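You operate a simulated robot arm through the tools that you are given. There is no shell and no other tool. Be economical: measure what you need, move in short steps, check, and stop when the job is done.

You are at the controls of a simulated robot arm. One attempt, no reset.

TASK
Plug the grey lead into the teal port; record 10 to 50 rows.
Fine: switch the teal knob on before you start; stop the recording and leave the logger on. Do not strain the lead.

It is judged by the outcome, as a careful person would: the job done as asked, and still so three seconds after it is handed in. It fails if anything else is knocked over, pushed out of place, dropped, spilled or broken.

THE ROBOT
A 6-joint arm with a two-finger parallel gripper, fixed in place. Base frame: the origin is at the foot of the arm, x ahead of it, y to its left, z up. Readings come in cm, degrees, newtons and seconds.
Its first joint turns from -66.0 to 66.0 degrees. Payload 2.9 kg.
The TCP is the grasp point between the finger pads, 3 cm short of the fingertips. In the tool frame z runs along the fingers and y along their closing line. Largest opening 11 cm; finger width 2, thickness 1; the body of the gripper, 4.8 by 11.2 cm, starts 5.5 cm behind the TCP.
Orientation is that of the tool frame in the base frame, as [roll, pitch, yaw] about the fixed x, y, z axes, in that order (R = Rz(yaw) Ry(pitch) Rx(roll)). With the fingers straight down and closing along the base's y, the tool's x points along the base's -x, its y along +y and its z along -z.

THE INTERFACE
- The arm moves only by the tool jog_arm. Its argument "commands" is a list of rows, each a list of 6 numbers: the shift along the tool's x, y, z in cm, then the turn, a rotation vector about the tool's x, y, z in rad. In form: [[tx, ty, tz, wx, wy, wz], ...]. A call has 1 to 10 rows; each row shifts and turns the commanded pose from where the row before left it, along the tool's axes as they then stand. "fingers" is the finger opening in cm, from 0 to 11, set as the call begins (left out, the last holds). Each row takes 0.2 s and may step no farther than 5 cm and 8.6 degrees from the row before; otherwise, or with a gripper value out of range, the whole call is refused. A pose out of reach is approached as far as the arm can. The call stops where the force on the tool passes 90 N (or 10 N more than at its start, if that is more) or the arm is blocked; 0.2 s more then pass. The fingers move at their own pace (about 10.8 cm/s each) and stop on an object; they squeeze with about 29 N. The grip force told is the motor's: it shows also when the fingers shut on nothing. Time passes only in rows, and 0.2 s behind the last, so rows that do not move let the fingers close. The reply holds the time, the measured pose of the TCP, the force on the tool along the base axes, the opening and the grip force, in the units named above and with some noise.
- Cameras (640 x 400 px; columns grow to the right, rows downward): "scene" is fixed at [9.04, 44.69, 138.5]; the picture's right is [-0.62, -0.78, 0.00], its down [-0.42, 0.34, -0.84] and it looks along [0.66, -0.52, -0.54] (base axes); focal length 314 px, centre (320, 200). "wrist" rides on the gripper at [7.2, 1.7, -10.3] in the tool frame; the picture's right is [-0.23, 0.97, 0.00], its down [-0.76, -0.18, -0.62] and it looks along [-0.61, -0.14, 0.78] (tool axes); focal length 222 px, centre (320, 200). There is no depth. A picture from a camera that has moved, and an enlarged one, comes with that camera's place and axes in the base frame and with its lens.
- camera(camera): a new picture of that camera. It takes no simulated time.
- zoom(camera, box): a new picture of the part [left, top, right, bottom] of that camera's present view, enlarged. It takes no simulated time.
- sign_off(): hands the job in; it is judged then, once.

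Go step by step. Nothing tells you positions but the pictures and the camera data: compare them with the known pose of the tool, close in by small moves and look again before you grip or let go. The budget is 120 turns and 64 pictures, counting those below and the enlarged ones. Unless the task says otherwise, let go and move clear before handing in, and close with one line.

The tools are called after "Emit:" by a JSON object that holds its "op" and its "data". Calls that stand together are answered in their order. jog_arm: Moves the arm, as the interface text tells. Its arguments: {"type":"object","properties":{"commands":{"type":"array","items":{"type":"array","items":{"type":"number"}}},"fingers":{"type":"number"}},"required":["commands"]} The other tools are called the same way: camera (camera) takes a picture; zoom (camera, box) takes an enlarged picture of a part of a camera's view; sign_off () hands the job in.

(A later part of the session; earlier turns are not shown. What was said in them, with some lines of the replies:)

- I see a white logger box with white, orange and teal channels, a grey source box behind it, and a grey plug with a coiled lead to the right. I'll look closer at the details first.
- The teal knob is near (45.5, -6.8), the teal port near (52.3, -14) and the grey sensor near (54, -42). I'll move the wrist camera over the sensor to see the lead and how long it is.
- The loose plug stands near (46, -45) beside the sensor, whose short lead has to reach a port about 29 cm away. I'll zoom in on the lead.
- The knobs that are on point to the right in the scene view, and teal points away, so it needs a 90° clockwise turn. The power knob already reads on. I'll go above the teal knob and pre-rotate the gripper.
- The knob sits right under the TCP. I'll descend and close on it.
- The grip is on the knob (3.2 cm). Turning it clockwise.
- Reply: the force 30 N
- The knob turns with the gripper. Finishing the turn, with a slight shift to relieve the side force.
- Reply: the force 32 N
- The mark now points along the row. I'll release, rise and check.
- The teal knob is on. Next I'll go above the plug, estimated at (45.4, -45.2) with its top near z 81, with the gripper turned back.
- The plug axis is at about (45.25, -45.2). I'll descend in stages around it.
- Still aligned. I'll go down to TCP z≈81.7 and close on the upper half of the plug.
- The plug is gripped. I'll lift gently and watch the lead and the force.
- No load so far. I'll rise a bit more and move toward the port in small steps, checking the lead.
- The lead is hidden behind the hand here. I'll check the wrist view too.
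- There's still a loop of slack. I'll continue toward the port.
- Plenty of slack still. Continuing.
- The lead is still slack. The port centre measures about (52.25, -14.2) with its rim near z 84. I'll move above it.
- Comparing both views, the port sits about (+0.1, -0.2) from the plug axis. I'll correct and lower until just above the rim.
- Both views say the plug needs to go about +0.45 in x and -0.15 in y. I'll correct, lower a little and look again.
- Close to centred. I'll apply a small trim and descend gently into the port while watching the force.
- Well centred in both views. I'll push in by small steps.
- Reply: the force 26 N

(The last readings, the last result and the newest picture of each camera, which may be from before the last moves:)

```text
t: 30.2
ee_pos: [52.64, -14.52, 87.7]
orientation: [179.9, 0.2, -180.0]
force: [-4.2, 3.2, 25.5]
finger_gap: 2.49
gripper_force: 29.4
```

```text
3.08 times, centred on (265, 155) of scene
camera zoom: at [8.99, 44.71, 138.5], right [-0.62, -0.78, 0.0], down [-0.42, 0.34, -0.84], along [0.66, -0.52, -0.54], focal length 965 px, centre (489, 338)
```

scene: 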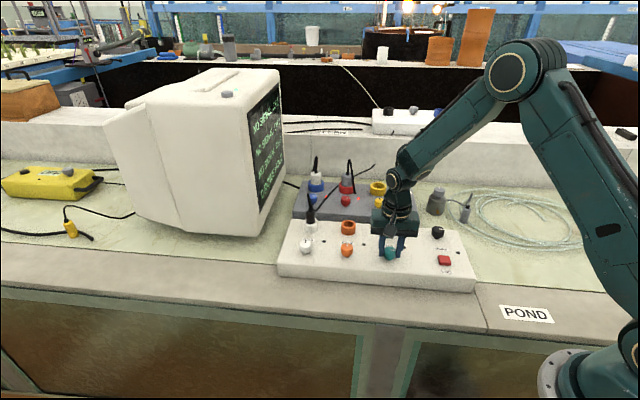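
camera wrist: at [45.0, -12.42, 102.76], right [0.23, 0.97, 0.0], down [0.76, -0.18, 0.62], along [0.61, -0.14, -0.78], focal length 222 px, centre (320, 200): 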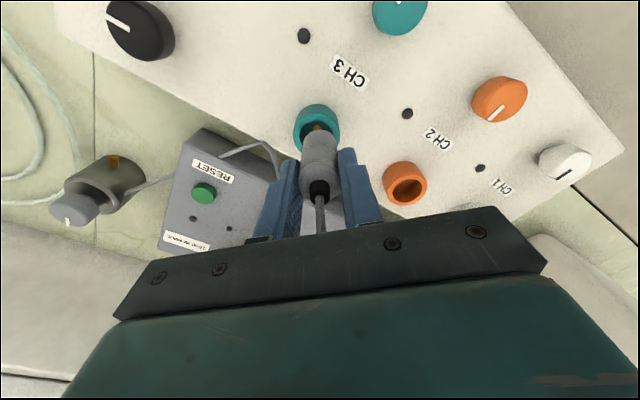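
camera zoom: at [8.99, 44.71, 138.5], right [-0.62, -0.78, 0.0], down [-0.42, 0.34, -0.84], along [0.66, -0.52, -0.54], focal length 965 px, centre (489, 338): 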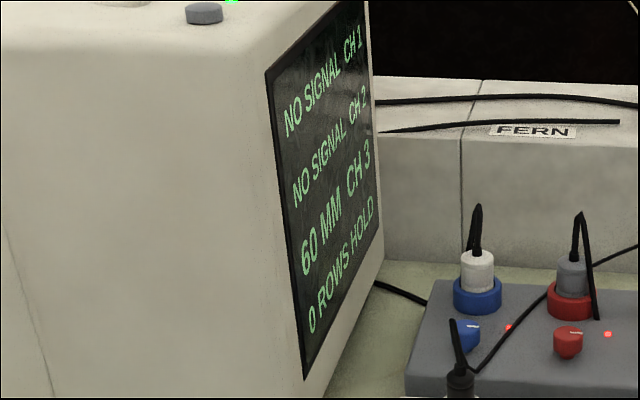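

It's seated: the CH 3 light is green and the screen reads 60 MM. I'll release and rise straight up, then check the plug and lead stay put.

Emit:
{"op": "jog_arm", "data": {"commands": [[0, 0, 0, 0, 0, 0], [0, 0, 0, 0, 0, 0], [0, 0, -1.5, 0, 0, 0], [0, 0, -2.5, 0, 0, 0], [0, 0, -4, 0, 0, 0], [0, 0, -4, 0, 0, 0], [0, 0, 0, 0, 0, 0]], "fingers": 5}}

Emit:
{"op": "camera", "data": {"camera": "wrist"}}

Emit:
{"op": "zoom", "data": {"camera": "scene", "box": [240, 90, 480, 290]}}

```text
t: 31.8
ee_pos: [52.87, -14.39, 99.42]
orientation: [180.0, 0.1, 179.9]
force: [0.1, 0.7, 0.3]
finger_gap: 5.01
gripper_force: 0.0
```

```text
18 pictures are left
camera wrist: at [45.43, -12.72, 109.88], right [0.23, 0.97, 0.0], down [0.76, -0.18, 0.62], along [0.61, -0.14, -0.78], focal length 222 px, centre (320, 200)
```

wrist: 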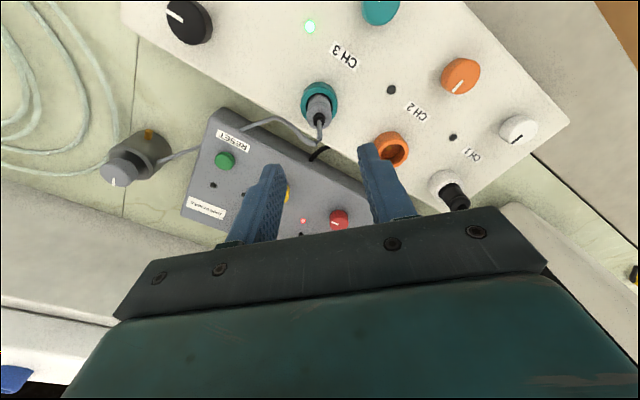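

```text
2.00 times, centred on (360, 190) of scene
camera zoom: at [9.04, 44.69, 138.5], right [-0.62, -0.78, 0.0], down [-0.42, 0.34, -0.84], along [0.66, -0.52, -0.54], focal length 627 px, centre (240, 220)
```

zoom: 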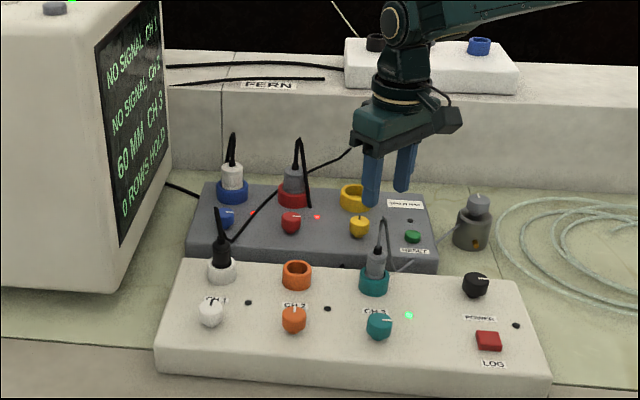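

The plug holds and its lead hangs slack. Next I'll close the fingers and hover over the LOG button, estimated at (35.6, -16.9).

Emit:
{"op": "jog_arm", "data": {"commands": [[4.3, -0.6, 0, 0, 0, 0], [4.3, -0.6, 0, 0, 0, 0], [4.3, -0.6, 2, 0, 0, 0], [4.3, -0.7, 3, 0, 0, 0], [0, 0, 3, 0, 0, 0], [0, 0, 0, 0, 0, 0]], "fingers": 0}}

Emit:
{"op": "camera", "data": {"camera": "wrist"}}

Emit:
{"op": "zoom", "data": {"camera": "scene", "box": [390, 190, 490, 290]}}

```text
refused: row 4 steps farther than a row can; nothing moved
```

```text
16 pictures are left
camera wrist: at [45.43, -12.72, 109.88], right [0.23, 0.97, 0.0], down [0.76, -0.18, 0.62], along [0.61, -0.14, -0.78], focal length 222 px, centre (320, 200)
```

wrist: 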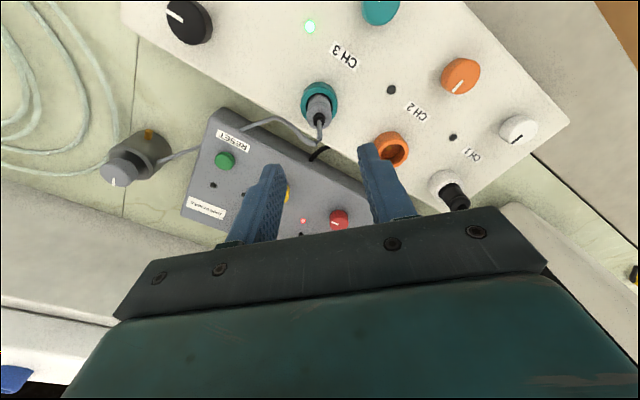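

```text
4.00 times, centred on (440, 240) of scene
camera zoom: at [9.04, 44.69, 138.5], right [-0.62, -0.78, 0.0], down [-0.42, 0.34, -0.84], along [0.66, -0.52, -0.54], focal length 1254 px, centre (-160, 40)
```

zoom: 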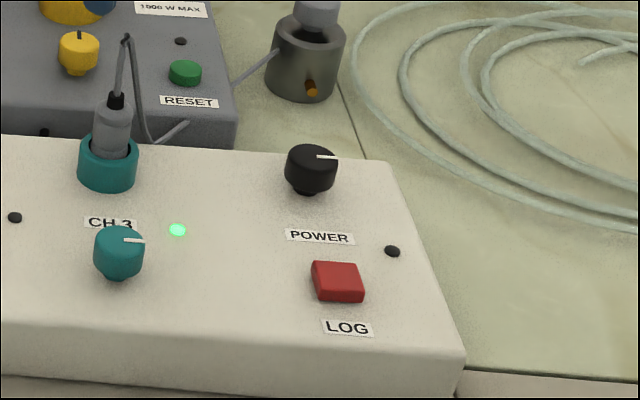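

That move was refused because one row was too long. Splitting it up.

Emit:
{"op": "jog_arm", "data": {"commands": [[4.3, -0.6, 0, 0, 0, 0], [4.3, -0.6, 0, 0, 0, 0], [4.3, -0.6, 1.5, 0, 0, 0], [4.3, -0.7, 1.5, 0, 0, 0], [0, 0, 3, 0, 0, 0], [0, 0, 2, 0, 0, 0], [0, 0, 0, 0, 0, 0]], "fingers": 0}}

Emit:
{"op": "camera", "data": {"camera": "wrist"}}

Emit:
{"op": "zoom", "data": {"camera": "scene", "box": [390, 190, 490, 290]}}

```text
t: 33.4
ee_pos: [35.6, -16.98, 91.6]
orientation: [180.0, 0.1, 179.8]
force: [0.0, 1.3, -1.4]
finger_gap: 0.0
gripper_force: 29.4
```

```text
14 pictures are left
camera wrist: at [28.16, -15.29, 101.98], right [0.23, 0.97, 0.0], down [0.76, -0.18, 0.62], along [0.61, -0.14, -0.78], focal length 222 px, centre (320, 200)
```

wrist: 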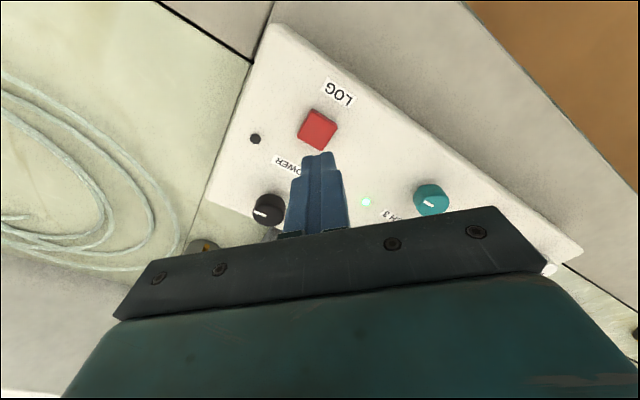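

```text
4.00 times, centred on (440, 240) of scene
camera zoom: at [9.04, 44.69, 138.5], right [-0.62, -0.78, 0.0], down [-0.42, 0.34, -0.84], along [0.66, -0.52, -0.54], focal length 1254 px, centre (-160, 40)
```

zoom: 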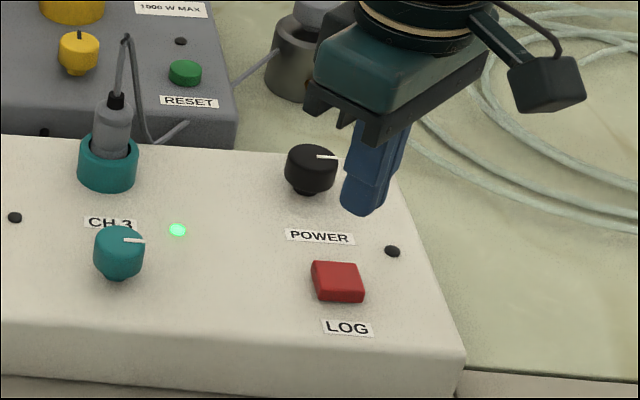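

The button centre is at about (35.2, -17). I'll shift slightly and descend to just above it.

Emit:
{"op": "jog_arm", "data": {"commands": [[0.3, 0, 2, 0, 0, 0], [0, 0, 2, 0, 0, 0], [0, 0, 1.2, 0, 0, 0], [0, 0, 0, 0, 0, 0]]}}

Emit:
{"op": "zoom", "data": {"camera": "scene", "box": [390, 190, 490, 290]}}

```text
t: 34.4
ee_pos: [35.21, -16.87, 86.22]
orientation: [-179.9, 0.0, 179.9]
force: [-0.1, 0.4, -0.1]
finger_gap: 0.0
gripper_force: 29.4
```

```text
4.00 times, centred on (440, 240) of scene
camera zoom: at [9.04, 44.69, 138.5], right [-0.62, -0.78, 0.0], down [-0.42, 0.34, -0.84], along [0.66, -0.52, -0.54], focal length 1254 px, centre (-160, 40)
```

zoom: 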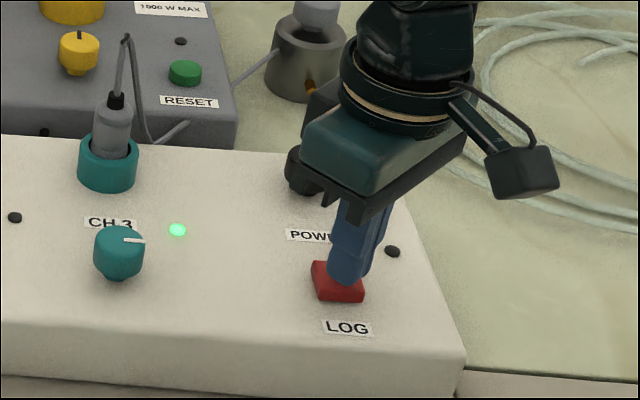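

Tips are over the button. I'll press gently and lift.

Emit:
{"op": "jog_arm", "data": {"commands": [[0, 0, 0.3, 0, 0, 0], [0, 0, 0.3, 0, 0, 0], [0, 0, 0.2, 0, 0, 0]]}}

Emit:
{"op": "zoom", "data": {"camera": "scene", "box": [240, 90, 480, 290]}}

```text
t: 35.2
ee_pos: [35.19, -17.04, 85.37]
orientation: [179.9, -0.1, 179.9]
force: [-0.5, 0.3, 2.1]
finger_gap: 0.01
gripper_force: 29.1
```

```text
2.00 times, centred on (360, 190) of scene
camera zoom: at [9.04, 44.69, 138.5], right [-0.62, -0.78, 0.0], down [-0.42, 0.34, -0.84], along [0.66, -0.52, -0.54], focal length 627 px, centre (240, 220)
```

zoom: 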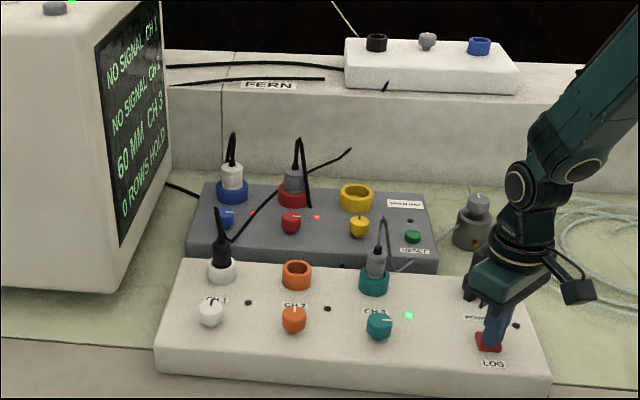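

Just touching (2 N) and still on HOLD. I'll press a bit deeper.

Emit:
{"op": "jog_arm", "data": {"commands": [[0, 0, 0.2, 0, 0, 0], [0, 0, 0.15, 0, 0, 0]]}}

Emit:
{"op": "zoom", "data": {"camera": "scene", "box": [240, 90, 480, 290]}}

```text
t: 35.8
ee_pos: [35.14, -16.94, 85.3]
orientation: [-180.0, 0.0, 179.8]
force: [-0.4, -0.9, 2.9]
finger_gap: 0.01
gripper_force: 28.7
```

```text
2.00 times, centred on (360, 190) of scene
camera zoom: at [9.03, 44.69, 138.5], right [-0.62, -0.78, 0.0], down [-0.42, 0.34, -0.84], along [0.66, -0.52, -0.54], focal length 627 px, centre (240, 220)
```

zoom: 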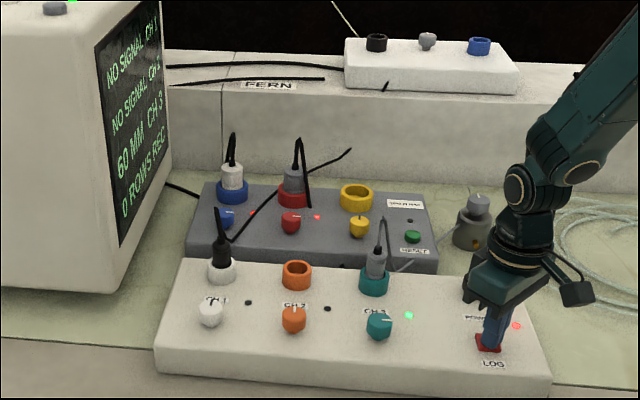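

It shows REC and the red light is on. I'll lift off and measure the row rate.

Emit:
{"op": "jog_arm", "data": {"commands": [[0, 0, -0.6, 0, 0, 0], [0, 0, -0.4, 0, 0, 0], [0, 0, 0, 0, 0, 0], [0, 0, 0, 0, 0, 0]]}}

Emit:
{"op": "zoom", "data": {"camera": "scene", "box": [240, 90, 290, 220]}}

```text
t: 36.8
ee_pos: [35.16, -16.88, 86.14]
orientation: [179.9, 0.0, 179.8]
force: [0.2, 0.5, -0.1]
finger_gap: 0.01
gripper_force: 28.8
```

```text
3.08 times, centred on (265, 155) of scene
camera zoom: at [9.04, 44.69, 138.5], right [-0.62, -0.78, 0.0], down [-0.42, 0.34, -0.84], along [0.66, -0.52, -0.54], focal length 965 px, centre (489, 338)
```

zoom: 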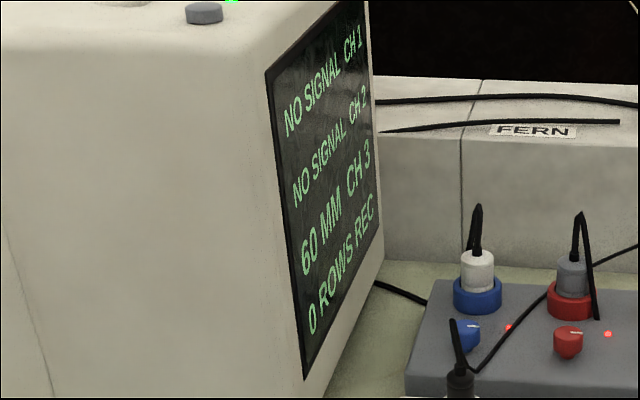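

Still 0 rows after about a second. I'll wait 2 s more.

Emit:
{"op": "jog_arm", "data": {"commands": [[0, 0, 0, 0, 0, 0], [0, 0, 0, 0, 0, 0], [0, 0, 0, 0, 0, 0], [0, 0, 0, 0, 0, 0], [0, 0, 0, 0, 0, 0], [0, 0, 0, 0, 0, 0], [0, 0, 0, 0, 0, 0], [0, 0, 0, 0, 0, 0], [0, 0, 0, 0, 0, 0]]}}

Emit:
{"op": "zoom", "data": {"camera": "scene", "box": [240, 90, 290, 220]}}

```text
t: 38.8
ee_pos: [35.23, -17.0, 86.15]
orientation: [-179.9, 0.0, 179.9]
force: [0.9, 1.5, 0.2]
finger_gap: 0.03
gripper_force: 28.8
```

```text
3.08 times, centred on (265, 155) of scene
camera zoom: at [9.04, 44.69, 138.5], right [-0.62, -0.78, 0.0], down [-0.42, 0.34, -0.84], along [0.66, -0.52, -0.54], focal length 965 px, centre (489, 338)
```

zoom: 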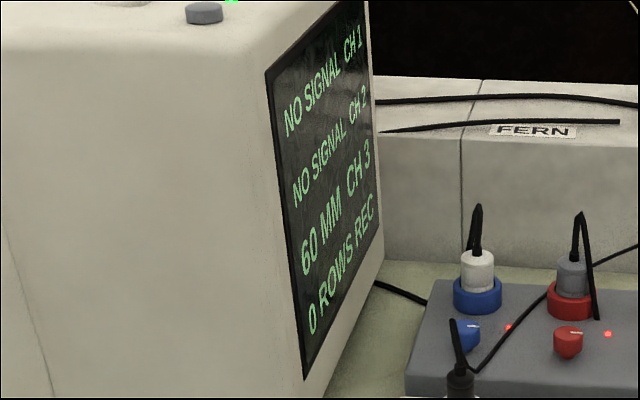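

Still 0 after 3 s; the logging interval may be long. I'll wait a few seconds more before looking.

Emit:
{"op": "jog_arm", "data": {"commands": [[0, 0, 0, 0, 0, 0], [0, 0, 0, 0, 0, 0], [0, 0, 0, 0, 0, 0], [0, 0, 0, 0, 0, 0], [0, 0, 0, 0, 0, 0], [0, 0, 0, 0, 0, 0], [0, 0, 0, 0, 0, 0], [0, 0, 0, 0, 0, 0], [0, 0, 0, 0, 0, 0], [0, 0, 0, 0, 0, 0]]}}

Emit:
{"op": "zoom", "data": {"camera": "scene", "box": [240, 90, 480, 290]}}

```text
t: 41.0
ee_pos: [35.18, -16.95, 86.15]
orientation: [-180.0, -0.1, 179.9]
force: [0.5, 0.4, -0.7]
finger_gap: 0.0
gripper_force: 29.0
```

```text
2.00 times, centred on (360, 190) of scene
camera zoom: at [9.04, 44.69, 138.5], right [-0.62, -0.78, 0.0], down [-0.42, 0.34, -0.84], along [0.66, -0.52, -0.54], focal length 627 px, centre (240, 220)
```

zoom: 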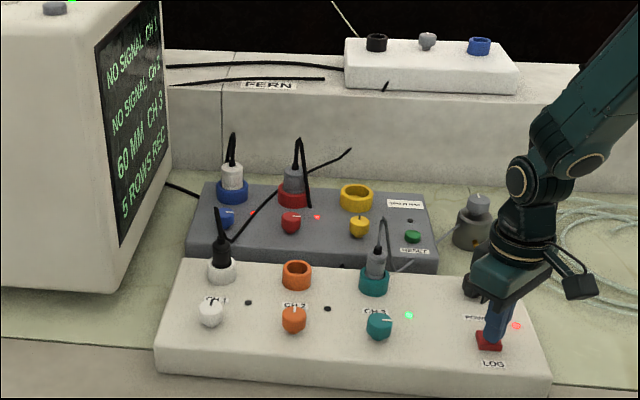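

5 rows at t=41. I'll wait 4 s and read again to get the rate.

Emit:
{"op": "jog_arm", "data": {"commands": [[0, 0, 0, 0, 0, 0], [0, 0, 0, 0, 0, 0], [0, 0, 0, 0, 0, 0], [0, 0, 0, 0, 0, 0], [0, 0, 0, 0, 0, 0], [0, 0, 0, 0, 0, 0], [0, 0, 0, 0, 0, 0], [0, 0, 0, 0, 0, 0], [0, 0, 0, 0, 0, 0], [0, 0, 0, 0, 0, 0]]}}

Emit:
{"op": "zoom", "data": {"camera": "scene", "box": [240, 90, 290, 220]}}

```text
t: 43.2
ee_pos: [35.2, -17.03, 86.13]
orientation: [180.0, 0.0, 179.9]
force: [0.5, 0.8, -0.3]
finger_gap: 0.01
gripper_force: 29.5
```

```text
3.08 times, centred on (265, 155) of scene
camera zoom: at [9.04, 44.69, 138.5], right [-0.62, -0.78, 0.0], down [-0.42, 0.34, -0.84], along [0.66, -0.52, -0.54], focal length 965 px, centre (489, 338)
```

zoom: 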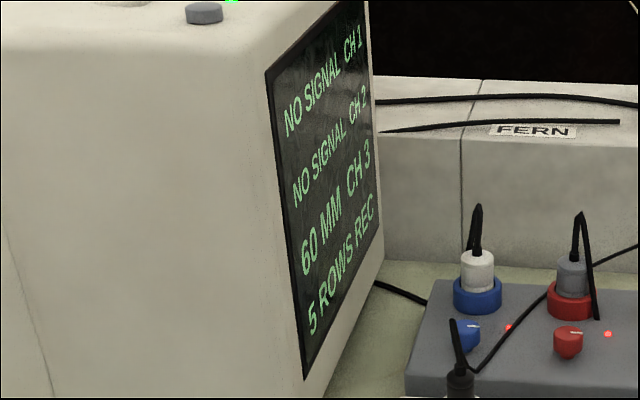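

The count updates in fives, so the rate is about 1 to 1.5 rows/s. I'll wait to t≈52, which should be comfortably mid-range.

Emit:
{"op": "jog_arm", "data": {"commands": [[0, 0, 0, 0, 0, 0], [0, 0, 0, 0, 0, 0], [0, 0, 0, 0, 0, 0], [0, 0, 0, 0, 0, 0], [0, 0, 0, 0, 0, 0], [0, 0, 0, 0, 0, 0], [0, 0, 0, 0, 0, 0], [0, 0, 0, 0, 0, 0], [0, 0, 0, 0, 0, 0], [0, 0, 0, 0, 0, 0]]}}

Emit:
{"op": "jog_arm", "data": {"commands": [[0, 0, 0, 0, 0, 0], [0, 0, 0, 0, 0, 0], [0, 0, 0, 0, 0, 0], [0, 0, 0, 0, 0, 0], [0, 0, 0, 0, 0, 0], [0, 0, 0, 0, 0, 0], [0, 0, 0, 0, 0, 0], [0, 0, 0, 0, 0, 0], [0, 0, 0, 0, 0, 0], [0, 0, 0, 0, 0, 0]]}}

Emit:
{"op": "jog_arm", "data": {"commands": [[0, 0, 0, 0, 0, 0], [0, 0, 0, 0, 0, 0], [0, 0, 0, 0, 0, 0], [0, 0, 0, 0, 0, 0], [0, 0, 0, 0, 0, 0], [0, 0, 0, 0, 0, 0], [0, 0, 0, 0, 0, 0], [0, 0, 0, 0, 0, 0], [0, 0, 0, 0, 0, 0], [0, 0, 0, 0, 0, 0]]}}

Emit:
{"op": "jog_arm", "data": {"commands": [[0, 0, 0, 0, 0, 0], [0, 0, 0, 0, 0, 0], [0, 0, 0, 0, 0, 0], [0, 0, 0, 0, 0, 0], [0, 0, 0, 0, 0, 0], [0, 0, 0, 0, 0, 0], [0, 0, 0, 0, 0, 0], [0, 0, 0, 0, 0, 0], [0, 0, 0, 0, 0, 0], [0, 0, 0, 0, 0, 0]]}}

Emit:
{"op": "zoom", "data": {"camera": "scene", "box": [240, 90, 290, 220]}}

```text
t: 45.4
ee_pos: [35.24, -17.02, 86.1]
orientation: [179.9, 0.0, 179.8]
force: [0.1, 0.2, 0.4]
finger_gap: 0.02
gripper_force: 29.4
```

```text
t: 47.6
ee_pos: [35.23, -16.89, 86.15]
orientation: [179.9, 0.0, 179.9]
force: [0.5, -0.8, -0.2]
finger_gap: 0.01
gripper_force: 28.9
```

```text
t: 49.8
ee_pos: [35.2, -16.99, 86.12]
orientation: [-179.9, 0.1, 180.0]
force: [-0.7, -0.4, 0.1]
finger_gap: 0.0
gripper_force: 29.0
```

```text
t: 52.0
ee_pos: [35.13, -17.01, 86.15]
orientation: [-180.0, 0.0, 179.9]
force: [-0.3, 0.5, 0.2]
finger_gap: 0.0
gripper_force: 29.3
```

```text
3.08 times, centred on (265, 155) of scene
camera zoom: at [9.04, 44.69, 138.5], right [-0.62, -0.78, 0.0], down [-0.42, 0.34, -0.84], along [0.66, -0.52, -0.54], focal length 965 px, centre (489, 338)
```

zoom: 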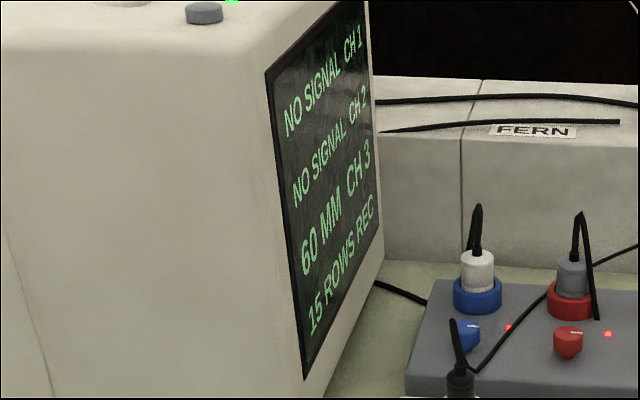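

15 rows shown, about 1 per second. One more short wait, then I'll press to stop.

Emit:
{"op": "jog_arm", "data": {"commands": [[0, 0, 0, 0, 0, 0], [0, 0, 0, 0, 0, 0], [0, 0, 0, 0, 0, 0], [0, 0, 0, 0, 0, 0], [0, 0, 0, 0, 0, 0], [0, 0, 0, 0, 0, 0], [0, 0, 0, 0, 0, 0], [0, 0, 0, 0, 0, 0], [0, 0, 0, 0, 0, 0], [0, 0, 0, 0, 0, 0]]}}

Emit:
{"op": "jog_arm", "data": {"commands": [[0, 0, 0.4, 0, 0, 0], [0, 0, 0.3, 0, 0, 0], [0, 0, 0.2, 0, 0, 0], [0, 0, 0.15, 0, 0, 0]]}}

Emit:
{"op": "zoom", "data": {"camera": "scene", "box": [240, 90, 480, 290]}}

```text
t: 54.2
ee_pos: [35.23, -16.89, 86.15]
orientation: [180.0, 0.0, 179.9]
force: [0.2, 1.0, 0.5]
finger_gap: 0.01
gripper_force: 28.9
```

```text
t: 55.2
ee_pos: [35.29, -16.97, 85.11]
orientation: [179.9, -0.1, 179.9]
force: [0.5, -0.1, 4.5]
finger_gap: 0.0
gripper_force: 29.0
```

```text
2.00 times, centred on (360, 190) of scene
camera zoom: at [9.04, 44.69, 138.5], right [-0.62, -0.78, 0.0], down [-0.42, 0.34, -0.84], along [0.66, -0.52, -0.54], focal length 627 px, centre (240, 220)
```

zoom: 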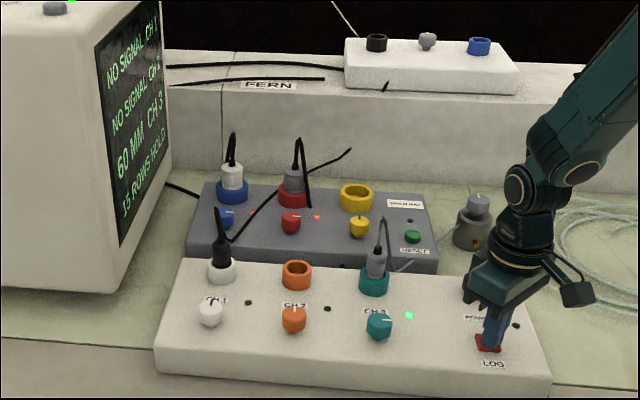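

It shows HOLD and the recording light is off. I'll lift straight up, clear of everything, and check the final state.

Emit:
{"op": "jog_arm", "data": {"commands": [[0, 0, -1, 0, 0, 0], [0, 0, -3, 0, 0, 0], [0, 0, -4, 0, 0, 0], [0, 0, -4, 0, 0, 0], [0, 0, -4, 0, 0, 0], [0, 0, 0, 0, 0, 0], [0, 0, 0, 0, 0, 0]]}}

Emit:
{"op": "zoom", "data": {"camera": "scene", "box": [240, 90, 480, 290]}}

Emit:
{"op": "zoom", "data": {"camera": "scene", "box": [240, 90, 290, 220]}}

```text
t: 56.8
ee_pos: [35.29, -17.03, 100.9]
orientation: [180.0, 0.0, 179.9]
force: [-0.1, -0.2, 0.2]
finger_gap: 0.01
gripper_force: 29.1
```

```text
2.00 times, centred on (360, 190) of scene
camera zoom: at [9.04, 44.69, 138.5], right [-0.62, -0.78, 0.0], down [-0.42, 0.34, -0.84], along [0.66, -0.52, -0.54], focal length 627 px, centre (240, 220)
```

zoom: 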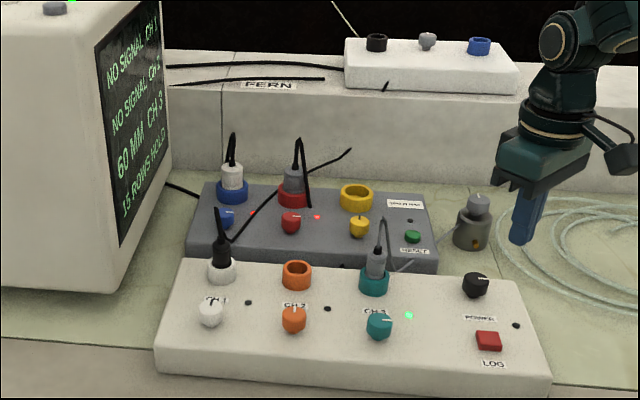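

```text
3.08 times, centred on (265, 155) of scene
camera zoom: at [9.04, 44.69, 138.5], right [-0.62, -0.78, 0.0], down [-0.42, 0.34, -0.84], along [0.66, -0.52, -0.54], focal length 965 px, centre (489, 338)
```

zoom: 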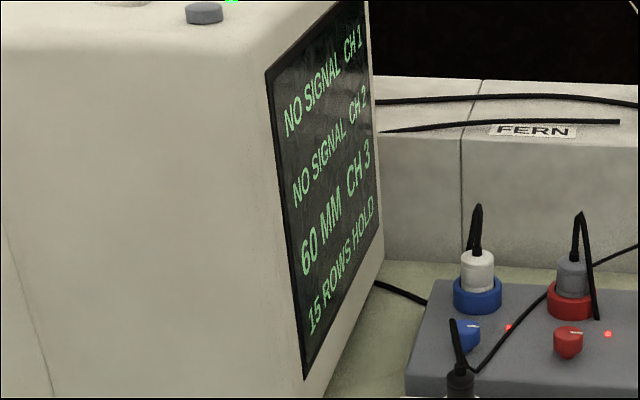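

The screen holds at 15 rows with CH 3 live. The plug is seated, the lead is slack, power is on, and the arm is clear, so I'm handing in.

Emit:
{"op": "sign_off", "data": {}}

```text
The job is handed in.
```

The grey lead is plugged into the teal port with its knob switched on first; the recording is stopped with the screen showing 15 rows, and the logger is still on.
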